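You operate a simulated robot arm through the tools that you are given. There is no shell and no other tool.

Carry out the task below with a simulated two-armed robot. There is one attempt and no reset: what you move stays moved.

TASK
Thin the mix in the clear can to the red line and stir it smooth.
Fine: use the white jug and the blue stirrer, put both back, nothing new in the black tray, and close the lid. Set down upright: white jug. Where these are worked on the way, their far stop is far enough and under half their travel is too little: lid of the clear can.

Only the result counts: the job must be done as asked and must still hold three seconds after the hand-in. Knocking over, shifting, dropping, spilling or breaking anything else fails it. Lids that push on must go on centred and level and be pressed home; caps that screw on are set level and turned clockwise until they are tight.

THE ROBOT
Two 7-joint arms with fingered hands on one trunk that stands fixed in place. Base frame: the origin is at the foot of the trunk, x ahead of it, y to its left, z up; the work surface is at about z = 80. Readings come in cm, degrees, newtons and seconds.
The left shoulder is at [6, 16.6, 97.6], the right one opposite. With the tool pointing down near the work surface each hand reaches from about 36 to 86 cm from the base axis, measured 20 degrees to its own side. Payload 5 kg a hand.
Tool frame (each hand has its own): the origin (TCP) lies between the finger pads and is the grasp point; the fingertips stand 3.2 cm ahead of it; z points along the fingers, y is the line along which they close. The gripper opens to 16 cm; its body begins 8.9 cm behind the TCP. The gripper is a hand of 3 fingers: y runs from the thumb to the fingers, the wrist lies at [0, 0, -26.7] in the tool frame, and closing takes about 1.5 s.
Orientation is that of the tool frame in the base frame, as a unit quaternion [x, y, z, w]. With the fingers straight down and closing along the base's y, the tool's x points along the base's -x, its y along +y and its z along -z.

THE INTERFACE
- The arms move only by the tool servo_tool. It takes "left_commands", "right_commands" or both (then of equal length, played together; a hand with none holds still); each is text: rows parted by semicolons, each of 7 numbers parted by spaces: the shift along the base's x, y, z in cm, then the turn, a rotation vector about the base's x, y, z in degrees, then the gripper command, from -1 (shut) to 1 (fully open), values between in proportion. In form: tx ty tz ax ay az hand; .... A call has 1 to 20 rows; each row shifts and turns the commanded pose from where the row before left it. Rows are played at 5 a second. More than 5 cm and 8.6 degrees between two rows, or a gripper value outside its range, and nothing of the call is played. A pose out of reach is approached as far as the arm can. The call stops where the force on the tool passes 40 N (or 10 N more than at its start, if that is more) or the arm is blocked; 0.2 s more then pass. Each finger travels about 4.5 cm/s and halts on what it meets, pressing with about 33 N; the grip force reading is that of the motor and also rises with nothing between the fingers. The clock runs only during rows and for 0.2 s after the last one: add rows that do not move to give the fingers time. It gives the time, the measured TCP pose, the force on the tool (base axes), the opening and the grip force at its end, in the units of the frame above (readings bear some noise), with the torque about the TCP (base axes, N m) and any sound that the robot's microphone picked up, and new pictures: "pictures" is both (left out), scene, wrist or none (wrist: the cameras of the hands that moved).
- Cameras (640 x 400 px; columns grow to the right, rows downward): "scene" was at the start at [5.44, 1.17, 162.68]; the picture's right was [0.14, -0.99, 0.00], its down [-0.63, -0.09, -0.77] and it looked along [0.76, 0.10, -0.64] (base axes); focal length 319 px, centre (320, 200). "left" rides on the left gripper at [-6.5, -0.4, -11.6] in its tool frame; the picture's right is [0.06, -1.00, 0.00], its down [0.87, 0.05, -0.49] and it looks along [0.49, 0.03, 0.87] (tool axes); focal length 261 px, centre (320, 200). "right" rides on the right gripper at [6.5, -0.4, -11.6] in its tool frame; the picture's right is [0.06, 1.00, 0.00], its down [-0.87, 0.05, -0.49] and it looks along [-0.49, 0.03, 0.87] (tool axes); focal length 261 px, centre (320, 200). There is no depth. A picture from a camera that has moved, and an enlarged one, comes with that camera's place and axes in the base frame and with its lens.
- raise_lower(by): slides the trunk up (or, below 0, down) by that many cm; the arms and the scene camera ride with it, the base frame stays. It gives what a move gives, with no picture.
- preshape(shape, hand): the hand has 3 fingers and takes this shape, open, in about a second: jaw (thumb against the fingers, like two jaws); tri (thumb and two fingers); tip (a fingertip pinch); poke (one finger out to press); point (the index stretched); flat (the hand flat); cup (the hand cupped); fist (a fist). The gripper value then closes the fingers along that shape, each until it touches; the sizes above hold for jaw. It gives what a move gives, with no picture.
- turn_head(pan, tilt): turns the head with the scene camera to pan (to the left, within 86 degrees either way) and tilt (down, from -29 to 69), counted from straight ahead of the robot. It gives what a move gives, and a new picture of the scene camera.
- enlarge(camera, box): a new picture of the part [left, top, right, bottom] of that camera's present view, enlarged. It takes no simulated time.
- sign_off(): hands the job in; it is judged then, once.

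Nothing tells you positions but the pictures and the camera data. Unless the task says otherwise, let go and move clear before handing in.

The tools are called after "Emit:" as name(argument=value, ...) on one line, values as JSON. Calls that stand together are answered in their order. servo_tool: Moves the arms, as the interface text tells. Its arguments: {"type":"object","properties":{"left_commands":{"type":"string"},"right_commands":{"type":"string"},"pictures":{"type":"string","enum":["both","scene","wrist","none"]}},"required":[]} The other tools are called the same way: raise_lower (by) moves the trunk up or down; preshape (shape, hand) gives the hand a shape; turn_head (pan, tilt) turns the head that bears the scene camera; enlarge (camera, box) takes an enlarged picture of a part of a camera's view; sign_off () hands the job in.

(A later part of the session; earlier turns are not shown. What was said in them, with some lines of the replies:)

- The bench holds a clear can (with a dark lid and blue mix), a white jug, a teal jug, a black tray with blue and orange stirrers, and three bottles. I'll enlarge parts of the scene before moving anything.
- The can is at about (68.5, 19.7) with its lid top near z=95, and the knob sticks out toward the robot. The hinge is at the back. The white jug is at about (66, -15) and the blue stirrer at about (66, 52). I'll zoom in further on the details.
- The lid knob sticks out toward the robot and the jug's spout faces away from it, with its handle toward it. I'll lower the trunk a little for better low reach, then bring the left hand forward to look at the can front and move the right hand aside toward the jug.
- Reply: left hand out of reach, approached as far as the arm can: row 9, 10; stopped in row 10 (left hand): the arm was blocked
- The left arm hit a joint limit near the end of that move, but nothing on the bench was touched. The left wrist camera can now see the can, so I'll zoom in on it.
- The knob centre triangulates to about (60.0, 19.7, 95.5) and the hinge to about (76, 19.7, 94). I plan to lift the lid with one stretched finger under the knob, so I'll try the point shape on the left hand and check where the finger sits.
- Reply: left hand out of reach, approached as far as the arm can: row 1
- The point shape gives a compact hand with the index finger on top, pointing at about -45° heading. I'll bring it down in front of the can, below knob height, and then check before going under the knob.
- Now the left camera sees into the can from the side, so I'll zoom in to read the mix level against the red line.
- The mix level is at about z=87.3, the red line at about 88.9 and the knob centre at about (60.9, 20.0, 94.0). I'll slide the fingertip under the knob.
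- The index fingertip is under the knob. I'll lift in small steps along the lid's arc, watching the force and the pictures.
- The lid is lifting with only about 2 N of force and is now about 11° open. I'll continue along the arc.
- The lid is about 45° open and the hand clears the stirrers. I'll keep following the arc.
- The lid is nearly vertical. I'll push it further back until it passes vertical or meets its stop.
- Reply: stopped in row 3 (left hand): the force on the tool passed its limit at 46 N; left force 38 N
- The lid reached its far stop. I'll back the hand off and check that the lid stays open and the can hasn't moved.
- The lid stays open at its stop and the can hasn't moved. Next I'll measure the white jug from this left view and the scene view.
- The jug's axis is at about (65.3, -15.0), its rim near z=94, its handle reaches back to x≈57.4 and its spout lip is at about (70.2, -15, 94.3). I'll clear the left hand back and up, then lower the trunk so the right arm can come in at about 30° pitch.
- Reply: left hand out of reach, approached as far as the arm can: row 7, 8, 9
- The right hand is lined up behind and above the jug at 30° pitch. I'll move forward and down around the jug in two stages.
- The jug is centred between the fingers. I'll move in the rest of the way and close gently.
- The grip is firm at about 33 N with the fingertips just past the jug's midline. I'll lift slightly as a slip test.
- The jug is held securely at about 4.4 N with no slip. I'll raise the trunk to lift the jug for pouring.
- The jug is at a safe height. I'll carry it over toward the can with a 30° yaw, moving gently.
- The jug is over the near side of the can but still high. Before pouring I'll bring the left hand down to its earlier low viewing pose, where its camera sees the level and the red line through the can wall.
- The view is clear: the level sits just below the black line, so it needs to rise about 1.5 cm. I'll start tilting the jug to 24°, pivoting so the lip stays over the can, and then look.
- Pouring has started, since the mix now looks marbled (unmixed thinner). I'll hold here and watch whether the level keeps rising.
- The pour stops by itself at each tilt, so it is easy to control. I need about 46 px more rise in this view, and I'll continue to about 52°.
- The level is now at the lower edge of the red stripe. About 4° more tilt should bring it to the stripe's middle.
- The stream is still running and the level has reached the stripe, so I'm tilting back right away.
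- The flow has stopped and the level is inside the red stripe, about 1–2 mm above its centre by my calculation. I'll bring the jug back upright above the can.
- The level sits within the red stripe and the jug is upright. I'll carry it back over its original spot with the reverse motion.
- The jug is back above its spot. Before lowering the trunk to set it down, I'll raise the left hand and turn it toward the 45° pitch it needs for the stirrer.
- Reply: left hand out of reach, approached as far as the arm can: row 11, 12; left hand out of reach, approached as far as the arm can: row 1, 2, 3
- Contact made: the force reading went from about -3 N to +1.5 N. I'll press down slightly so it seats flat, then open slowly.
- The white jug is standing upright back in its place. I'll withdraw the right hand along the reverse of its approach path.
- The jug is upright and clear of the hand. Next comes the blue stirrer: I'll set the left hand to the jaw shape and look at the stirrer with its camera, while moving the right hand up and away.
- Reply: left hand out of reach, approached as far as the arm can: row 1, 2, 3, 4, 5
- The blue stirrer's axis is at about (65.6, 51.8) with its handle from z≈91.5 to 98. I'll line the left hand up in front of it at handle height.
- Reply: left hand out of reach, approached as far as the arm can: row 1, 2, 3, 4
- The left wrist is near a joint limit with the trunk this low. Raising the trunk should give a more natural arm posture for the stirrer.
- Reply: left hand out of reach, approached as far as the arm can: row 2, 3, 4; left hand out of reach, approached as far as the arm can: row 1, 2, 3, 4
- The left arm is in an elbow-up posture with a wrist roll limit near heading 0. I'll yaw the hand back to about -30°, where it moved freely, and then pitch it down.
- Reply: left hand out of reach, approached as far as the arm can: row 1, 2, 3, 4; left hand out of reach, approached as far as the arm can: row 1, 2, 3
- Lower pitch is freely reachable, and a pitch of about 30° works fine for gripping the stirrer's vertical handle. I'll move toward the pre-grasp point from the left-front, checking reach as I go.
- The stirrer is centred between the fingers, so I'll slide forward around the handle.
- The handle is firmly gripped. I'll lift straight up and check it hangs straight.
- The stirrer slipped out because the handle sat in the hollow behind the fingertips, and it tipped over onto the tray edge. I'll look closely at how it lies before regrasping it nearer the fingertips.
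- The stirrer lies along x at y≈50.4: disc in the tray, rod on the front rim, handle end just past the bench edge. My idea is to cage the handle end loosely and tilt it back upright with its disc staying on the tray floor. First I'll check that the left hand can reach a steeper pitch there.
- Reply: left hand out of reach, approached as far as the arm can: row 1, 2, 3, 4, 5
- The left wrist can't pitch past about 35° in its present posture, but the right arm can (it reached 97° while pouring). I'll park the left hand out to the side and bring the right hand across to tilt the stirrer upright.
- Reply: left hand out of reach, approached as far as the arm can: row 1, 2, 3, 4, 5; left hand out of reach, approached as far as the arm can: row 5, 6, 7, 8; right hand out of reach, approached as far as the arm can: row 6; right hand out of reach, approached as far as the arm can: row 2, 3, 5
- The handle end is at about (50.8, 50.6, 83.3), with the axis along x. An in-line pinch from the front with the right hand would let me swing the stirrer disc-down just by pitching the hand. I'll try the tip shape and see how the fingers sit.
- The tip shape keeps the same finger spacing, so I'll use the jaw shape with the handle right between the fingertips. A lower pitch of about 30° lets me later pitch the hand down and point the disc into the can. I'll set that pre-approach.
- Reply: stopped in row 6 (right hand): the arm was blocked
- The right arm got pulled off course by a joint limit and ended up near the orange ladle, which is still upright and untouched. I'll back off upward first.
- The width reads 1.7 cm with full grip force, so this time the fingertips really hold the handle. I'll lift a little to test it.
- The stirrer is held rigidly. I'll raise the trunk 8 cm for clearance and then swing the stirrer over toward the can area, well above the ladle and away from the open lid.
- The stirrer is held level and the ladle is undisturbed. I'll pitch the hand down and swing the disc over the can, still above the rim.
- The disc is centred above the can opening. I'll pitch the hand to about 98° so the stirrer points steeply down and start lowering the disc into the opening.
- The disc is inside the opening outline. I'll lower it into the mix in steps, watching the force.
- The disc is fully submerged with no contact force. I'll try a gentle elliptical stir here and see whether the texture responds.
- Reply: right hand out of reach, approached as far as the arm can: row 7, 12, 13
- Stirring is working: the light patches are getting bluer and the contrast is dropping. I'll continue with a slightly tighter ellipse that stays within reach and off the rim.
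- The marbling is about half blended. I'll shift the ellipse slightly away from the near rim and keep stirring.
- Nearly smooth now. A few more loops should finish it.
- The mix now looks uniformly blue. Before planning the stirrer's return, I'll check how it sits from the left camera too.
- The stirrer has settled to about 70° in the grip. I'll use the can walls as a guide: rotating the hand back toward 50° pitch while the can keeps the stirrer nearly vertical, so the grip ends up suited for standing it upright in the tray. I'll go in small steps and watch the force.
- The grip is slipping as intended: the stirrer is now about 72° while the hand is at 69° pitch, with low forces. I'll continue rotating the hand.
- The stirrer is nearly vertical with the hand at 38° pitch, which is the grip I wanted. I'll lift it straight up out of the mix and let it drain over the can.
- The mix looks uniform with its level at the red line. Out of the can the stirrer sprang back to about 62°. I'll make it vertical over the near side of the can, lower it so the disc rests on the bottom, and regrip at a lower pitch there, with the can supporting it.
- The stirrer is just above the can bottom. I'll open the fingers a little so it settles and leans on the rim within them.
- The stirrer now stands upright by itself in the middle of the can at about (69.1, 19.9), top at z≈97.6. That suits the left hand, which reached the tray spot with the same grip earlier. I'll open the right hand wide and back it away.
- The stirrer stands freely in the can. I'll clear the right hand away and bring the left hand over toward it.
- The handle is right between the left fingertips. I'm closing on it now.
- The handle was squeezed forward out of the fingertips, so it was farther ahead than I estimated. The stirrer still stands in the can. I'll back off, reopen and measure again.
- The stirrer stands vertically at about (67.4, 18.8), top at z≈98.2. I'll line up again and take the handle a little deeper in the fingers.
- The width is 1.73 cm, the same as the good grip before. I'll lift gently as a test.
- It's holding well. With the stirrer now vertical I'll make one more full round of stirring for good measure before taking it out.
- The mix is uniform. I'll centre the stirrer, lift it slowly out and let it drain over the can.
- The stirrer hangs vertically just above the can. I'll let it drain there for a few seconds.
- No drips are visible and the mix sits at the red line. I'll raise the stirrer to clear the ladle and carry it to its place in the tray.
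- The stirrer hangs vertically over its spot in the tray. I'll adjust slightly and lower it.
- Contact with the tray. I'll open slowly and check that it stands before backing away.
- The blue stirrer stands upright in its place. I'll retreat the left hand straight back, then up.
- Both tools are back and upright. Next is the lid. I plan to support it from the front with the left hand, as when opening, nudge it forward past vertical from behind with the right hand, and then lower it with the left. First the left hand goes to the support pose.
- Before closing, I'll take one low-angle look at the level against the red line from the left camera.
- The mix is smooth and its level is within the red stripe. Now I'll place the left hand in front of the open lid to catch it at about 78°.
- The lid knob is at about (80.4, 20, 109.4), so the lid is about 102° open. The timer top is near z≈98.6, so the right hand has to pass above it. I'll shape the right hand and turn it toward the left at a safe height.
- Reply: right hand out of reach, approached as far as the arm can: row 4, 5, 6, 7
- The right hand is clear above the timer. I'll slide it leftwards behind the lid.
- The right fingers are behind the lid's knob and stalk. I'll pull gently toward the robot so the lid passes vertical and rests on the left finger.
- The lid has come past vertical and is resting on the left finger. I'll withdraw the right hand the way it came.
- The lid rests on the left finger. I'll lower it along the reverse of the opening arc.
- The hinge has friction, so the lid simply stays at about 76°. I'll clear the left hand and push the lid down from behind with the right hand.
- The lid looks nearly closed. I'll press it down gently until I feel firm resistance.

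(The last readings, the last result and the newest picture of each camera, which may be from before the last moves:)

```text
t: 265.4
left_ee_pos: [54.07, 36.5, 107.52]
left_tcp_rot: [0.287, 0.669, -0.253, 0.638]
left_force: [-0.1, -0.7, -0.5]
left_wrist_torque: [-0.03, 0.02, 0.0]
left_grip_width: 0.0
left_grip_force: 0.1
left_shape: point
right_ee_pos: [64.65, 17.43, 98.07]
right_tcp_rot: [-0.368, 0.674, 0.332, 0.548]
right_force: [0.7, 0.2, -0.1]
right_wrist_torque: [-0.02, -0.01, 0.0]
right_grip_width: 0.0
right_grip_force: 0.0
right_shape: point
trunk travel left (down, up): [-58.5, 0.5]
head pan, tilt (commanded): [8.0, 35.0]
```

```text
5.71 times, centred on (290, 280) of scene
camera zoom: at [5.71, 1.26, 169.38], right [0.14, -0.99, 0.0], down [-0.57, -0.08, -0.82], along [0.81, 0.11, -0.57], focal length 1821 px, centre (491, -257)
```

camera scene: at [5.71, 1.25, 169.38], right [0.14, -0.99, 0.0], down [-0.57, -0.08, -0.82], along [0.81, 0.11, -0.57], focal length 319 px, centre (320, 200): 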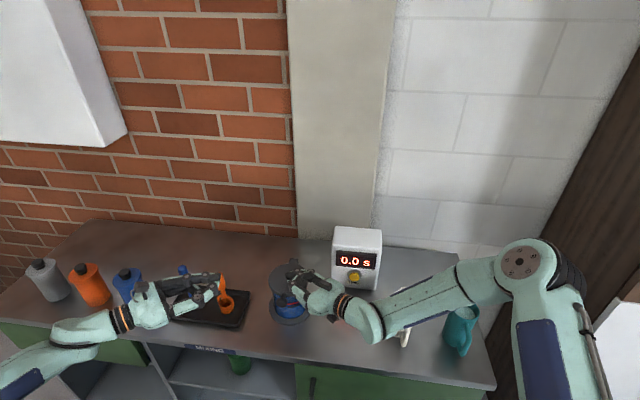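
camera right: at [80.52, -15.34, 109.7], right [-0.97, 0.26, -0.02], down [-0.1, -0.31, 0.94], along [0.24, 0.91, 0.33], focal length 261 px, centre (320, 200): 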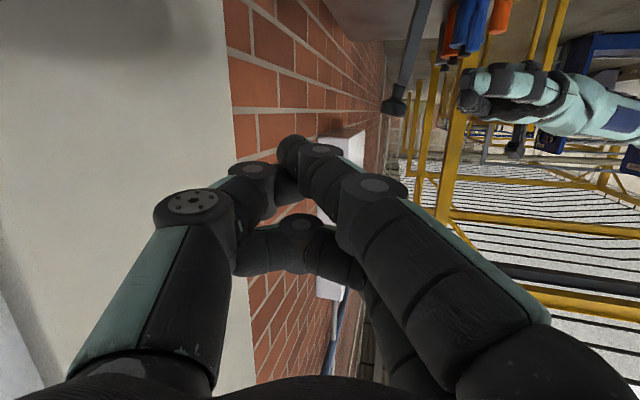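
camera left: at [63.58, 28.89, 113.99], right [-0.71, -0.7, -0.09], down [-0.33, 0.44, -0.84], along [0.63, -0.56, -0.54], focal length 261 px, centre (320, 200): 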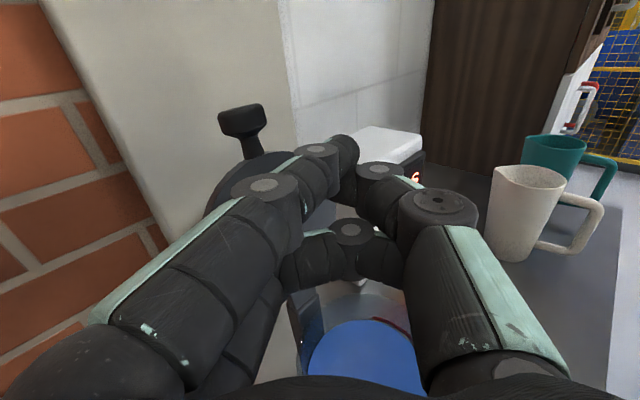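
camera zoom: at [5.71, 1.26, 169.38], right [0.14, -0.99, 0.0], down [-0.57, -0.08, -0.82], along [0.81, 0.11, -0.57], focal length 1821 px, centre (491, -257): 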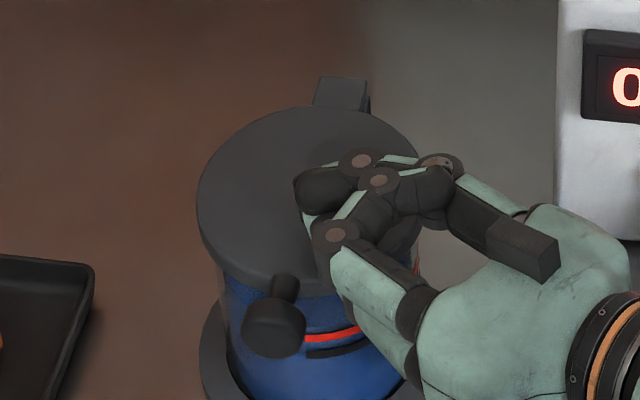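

Emit:
servo_tool(right_commands="0 0 -0.3 0 0 0 -1; 0 0 -0.3 0 0 0 -1; 0 0 -0.3 0 0 0 -1; 0 0 0 0 0 0 -1", pictures="none")

Emit:
servo_tool(right_commands="0 0 -0.3 0 0 0 -1; 0 0 -0.3 0 0 0 -1; 0 0 0 0 0 0 -1", pictures="none")

Emit:
enlarge(camera="scene", box=[250, 245, 330, 315])

```text
t: 266.4
left_ee_pos: [54.18, 36.57, 107.48]
left_tcp_rot: [0.287, 0.668, -0.254, 0.638]
left_force: [-0.4, -0.2, 0.3]
left_wrist_torque: [0.03, 0.0, 0.0]
left_grip_width: 0.01
left_grip_force: 0.1
left_shape: point
right_ee_pos: [64.65, 17.38, 97.14]
right_tcp_rot: [-0.369, 0.673, 0.332, 0.548]
right_force: [0.8, -0.1, 0.0]
right_wrist_torque: [-0.02, 0.02, -0.03]
right_grip_width: 0.01
right_grip_force: 0.1
right_shape: point
trunk travel left (down, up): [-58.5, 0.5]
head pan, tilt (commanded): [8.0, 35.0]
```

```text
t: 267.2
left_ee_pos: [54.03, 36.5, 107.58]
left_tcp_rot: [0.288, 0.668, -0.254, 0.638]
left_force: [-0.4, -1.0, -0.7]
left_wrist_torque: [0.01, -0.01, 0.01]
left_grip_width: 0.01
left_grip_force: 0.1
left_shape: point
right_ee_pos: [64.62, 17.52, 96.78]
right_tcp_rot: [-0.369, 0.672, 0.332, 0.549]
right_force: [-0.2, 0.1, 14.4]
right_wrist_torque: [0.22, -0.36, -0.03]
right_grip_width: 0.0
right_grip_force: 0.0
right_shape: point
trunk travel left (down, up): [-58.5, 0.5]
head pan, tilt (commanded): [8.0, 35.0]
```

```text
5.71 times, centred on (290, 280) of scene
camera zoom: at [5.59, 1.21, 169.41], right [0.14, -0.99, 0.0], down [-0.57, -0.08, -0.82], along [0.81, 0.11, -0.57], focal length 1821 px, centre (491, -257)
```

zoom: 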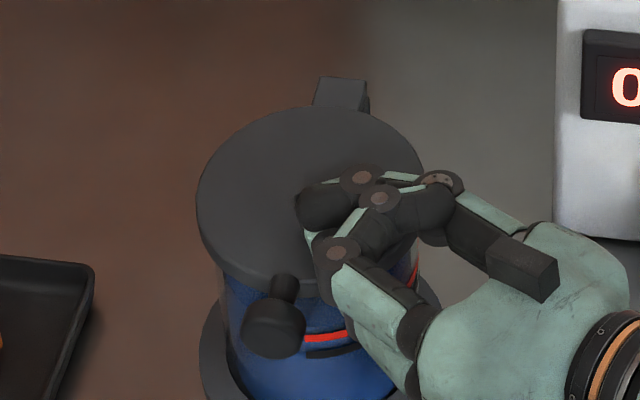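

Firm resistance at 14 N, and the lid is level and closed. I'll withdraw the right hand upward and then away.

Emit:
servo_tool(right_commands="0 0 1 0 0 0 -1; 0 0 2 0 0 0 -1; 0 0 2.5 0 0 0 -1; 0 0 3 0 0 0 -1; 0 -1 3 0 0 0 -1; 0 -2 3 0 0 0 -1; 0 -3 3 0 0 0 -1; 0 -3 3 0 0 0 -1; -0.5 -3 1 0 0 0 -1; -0.5 -3 0 0 0 0 -1; -0.5 -3 0 0 0 0 -1; -0.5 -3 0 0 0 0 -1", left_commands="0 0 0 0 0 0 -1; 0 0 0 0 0 0 -1; 0 0 2 0 0 0 -1; 0 0 2 0 0 0 -1; 0 0 2 0 0 0 -1; 0 0 2 0 0 0 -1; 0 0 2 0 0 0 -1; 0 0 2 0 0 0 -1; 0 1 1 0 0 0 -1; 0 1 0 0 0 0 -1; 0 1 0 0 0 0 -1; 0 0 0 0 0 0 -1", pictures="scene")

Emit:
turn_head(pan=7.8, tilt=39.6)

Emit:
enlarge(camera="scene", box=[240, 200, 340, 310])

Emit:
enlarge(camera="scene", box=[370, 210, 510, 330])

Emit:
enlarge(camera="scene", box=[100, 200, 270, 320])

```text
t: 269.8
left_ee_pos: [53.96, 39.56, 120.45]
left_tcp_rot: [0.289, 0.668, -0.254, 0.637]
left_force: [0.3, -0.3, 0.3]
left_wrist_torque: [0.02, 0.0, -0.03]
left_grip_width: 0.0
left_grip_force: 0.1
left_shape: point
right_ee_pos: [62.51, -3.71, 118.13]
right_tcp_rot: [-0.369, 0.674, 0.333, 0.547]
right_force: [-0.3, -0.3, 0.0]
right_wrist_torque: [0.0, 0.03, 0.01]
right_grip_width: 0.0
right_grip_force: 0.1
right_shape: point
trunk travel left (down, up): [-58.5, 0.5]
head pan, tilt (commanded): [8.0, 35.0]
camera scene: at [5.69, 1.16, 169.39], right [0.14, -0.99, 0.0], down [-0.57, -0.08, -0.82], along [0.81, 0.11, -0.57], focal length 319 px, centre (320, 200)
```

scene: 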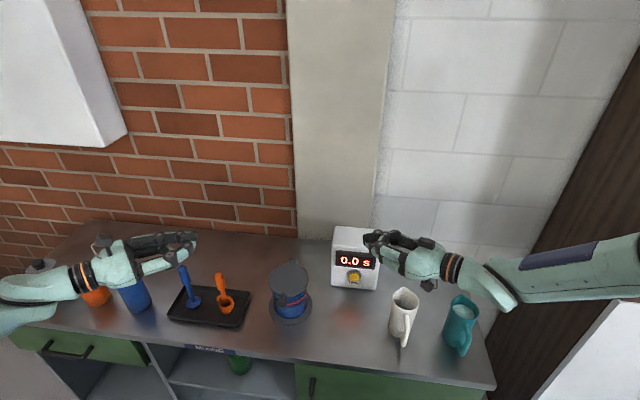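

```text
t: 270.4
left_ee_pos: [54.1, 39.7, 120.41]
left_tcp_rot: [0.287, 0.668, -0.253, 0.638]
left_force: [-0.5, -0.2, 0.2]
left_wrist_torque: [0.02, -0.03, 0.01]
left_grip_width: 0.01
left_grip_force: 0.0
left_shape: point
right_ee_pos: [62.72, -3.51, 118.04]
right_tcp_rot: [-0.369, 0.674, 0.332, 0.547]
right_force: [0.2, 0.1, 0.0]
right_wrist_torque: [0.03, 0.0, 0.0]
right_grip_width: 0.0
right_grip_force: 0.1
right_shape: point
trunk travel left (down, up): [-58.5, 0.5]
head pan, tilt (commanded): [7.8, 39.6]
camera scene: at [5.44, 1.19, 168.69], right [0.14, -0.99, 0.0], down [-0.63, -0.09, -0.77], along [0.76, 0.1, -0.64], focal length 319 px, centre (320, 200)
```

scene: 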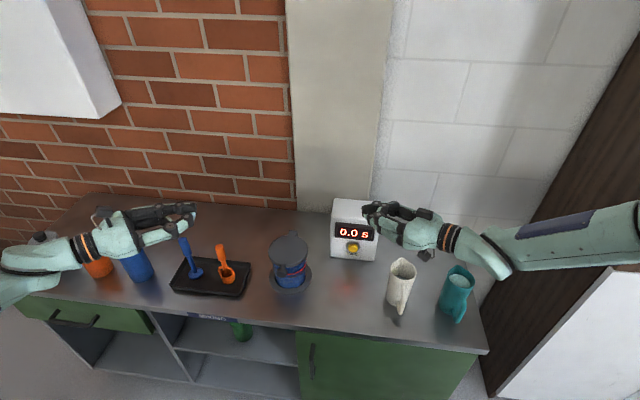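

```text
3.64 times, centred on (290, 255) of scene
camera zoom: at [5.44, 1.19, 168.69], right [0.14, -0.99, 0.0], down [-0.63, -0.09, -0.77], along [0.76, 0.1, -0.64], focal length 1159 px, centre (429, 0)
```

zoom: 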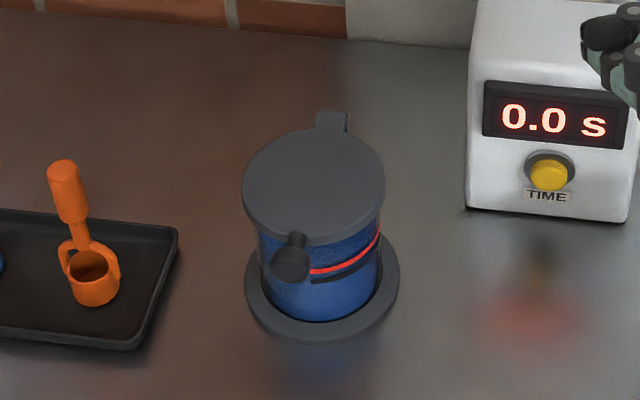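

```text
3.33 times, centred on (440, 270) of scene
camera zoom: at [5.44, 1.19, 168.69], right [0.14, -0.99, 0.0], down [-0.63, -0.09, -0.77], along [0.76, 0.1, -0.64], focal length 1062 px, centre (-80, -33)
```

zoom: 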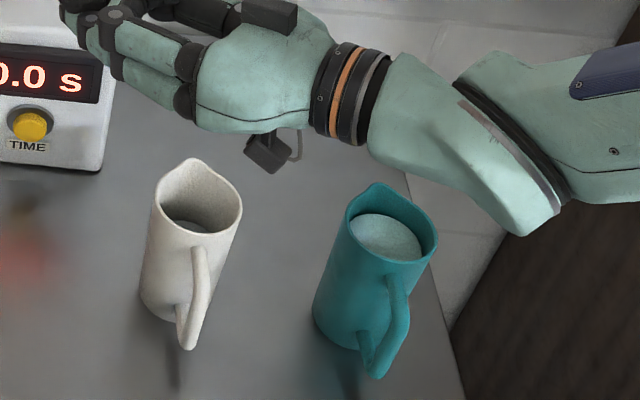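

```text
3.33 times, centred on (185, 260) of scene
camera zoom: at [5.44, 1.19, 168.69], right [0.14, -0.99, 0.0], down [-0.63, -0.09, -0.77], along [0.76, 0.1, -0.64], focal length 1062 px, centre (770, 0)
```

zoom: 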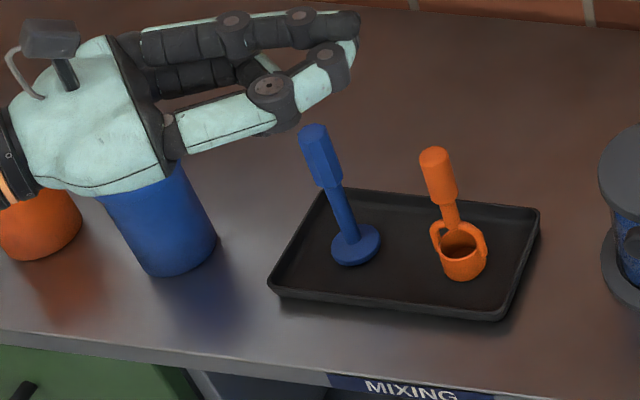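

The lid is closed like at the start, the jug and stirrer are upright in their places, and nothing else has moved. I'll move the right hand a bit further clear and take a last look.

Emit:
servo_tool(right_commands="-2 -2 0.5 0 0 0 -1; -2 -2 0.5 0 0 0 -1; -2 -2 0.5 0 0 0 -1; -2 -2 0.5 0 0 0 -1; 0 0 0 0 0 0 -1; 0 0 0 0 0 0 -1", pictures="scene")

Emit:
enlarge(camera="scene", box=[260, 225, 320, 295])

Emit:
enlarge(camera="scene", box=[300, 230, 500, 350])

```text
t: 271.8
left_ee_pos: [53.96, 39.57, 120.43]
left_tcp_rot: [0.288, 0.668, -0.254, 0.637]
left_force: [-0.8, -0.4, 1.0]
left_wrist_torque: [0.02, 0.0, 0.03]
left_grip_width: 0.0
left_grip_force: 0.1
left_shape: point
right_ee_pos: [54.59, -11.5, 120.02]
right_tcp_rot: [-0.369, 0.673, 0.332, 0.548]
right_force: [0.4, -0.4, -0.4]
right_wrist_torque: [-0.02, -0.01, 0.01]
right_grip_width: 0.02
right_grip_force: 0.0
right_shape: point
trunk travel left (down, up): [-58.5, 0.5]
head pan, tilt (commanded): [7.8, 39.6]
camera scene: at [5.42, 1.17, 168.69], right [0.14, -0.99, 0.0], down [-0.63, -0.09, -0.77], along [0.76, 0.1, -0.64], focal length 319 px, centre (320, 200)
```

scene: 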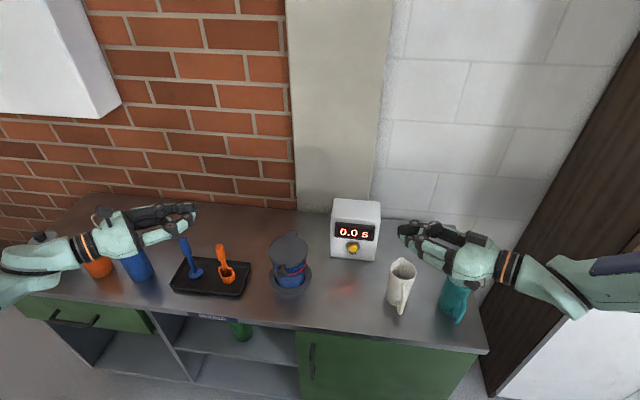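

```text
5.71 times, centred on (290, 260) of scene
camera zoom: at [5.42, 1.17, 168.69], right [0.14, -0.99, 0.0], down [-0.63, -0.09, -0.77], along [0.76, 0.1, -0.64], focal length 1821 px, centre (491, -143)
```

zoom: 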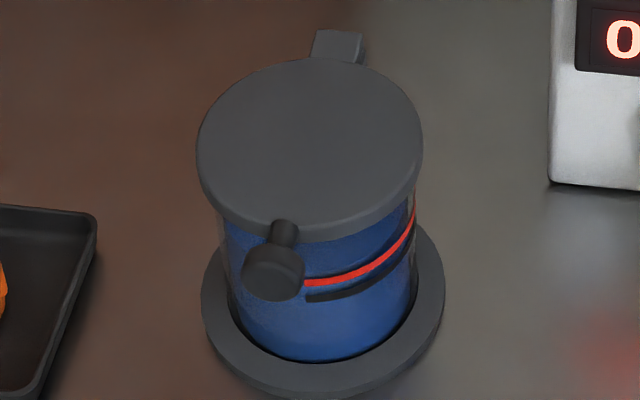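

```text
3.20 times, centred on (400, 290) of scene
camera zoom: at [5.42, 1.17, 168.69], right [0.14, -0.99, 0.0], down [-0.63, -0.09, -0.77], along [0.76, 0.1, -0.64], focal length 1020 px, centre (64, -88)
```

zoom: 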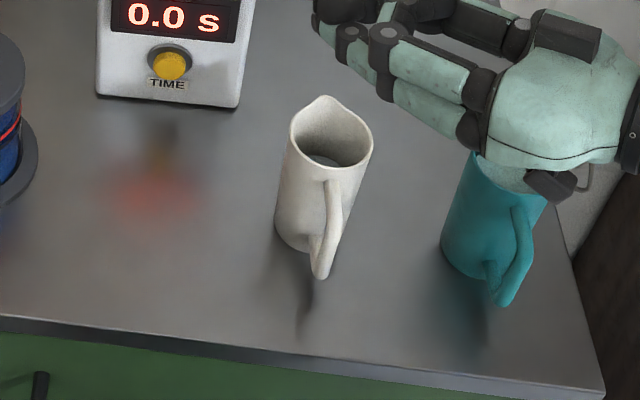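

The job is complete:
- The can is thinned to the red stripe (1–2 mm above its centre by my estimate) and the mix looks smooth.
- The lid is closed.
- The white jug stands upright in its place.
- The blue stirrer is back upright in the tray; it slipped and tipped over once along the way.
- Both hands are clear, so I'm handing in.

Emit:
sign_off()

```text
The job is handed in.
```

I've handed the job in: the mix in the clear can is thinned to the red line, stirred smooth, and the lid is closed. I don't have the judge's result yet.

- **Level:** in the last close view before closing, the mix sat inside the red stripe, about 1–2 mm above its centre by my estimate.
- **Mix:** it went from marbled to an even blue, with no streaks visible.
- **Lid:** it is down and level, and a final press met firm resistance at about 14 N.
- **White jug:** it is upright and within about half a centimetre of where it started.
- **Blue stirrer:** it is upright in its old spot in the black tray. I let it drain over the can first and saw no drips or anything new in the tray.

The stirrer slipped from the left hand on the first pick-up and fell over across the tray's front edge. I picked it up again with the right hand, and nothing else was knocked or moved as far as I could see.

While I was opening the lid, it hit its far stop with about 46 N for a moment. The can did not appear to shift.
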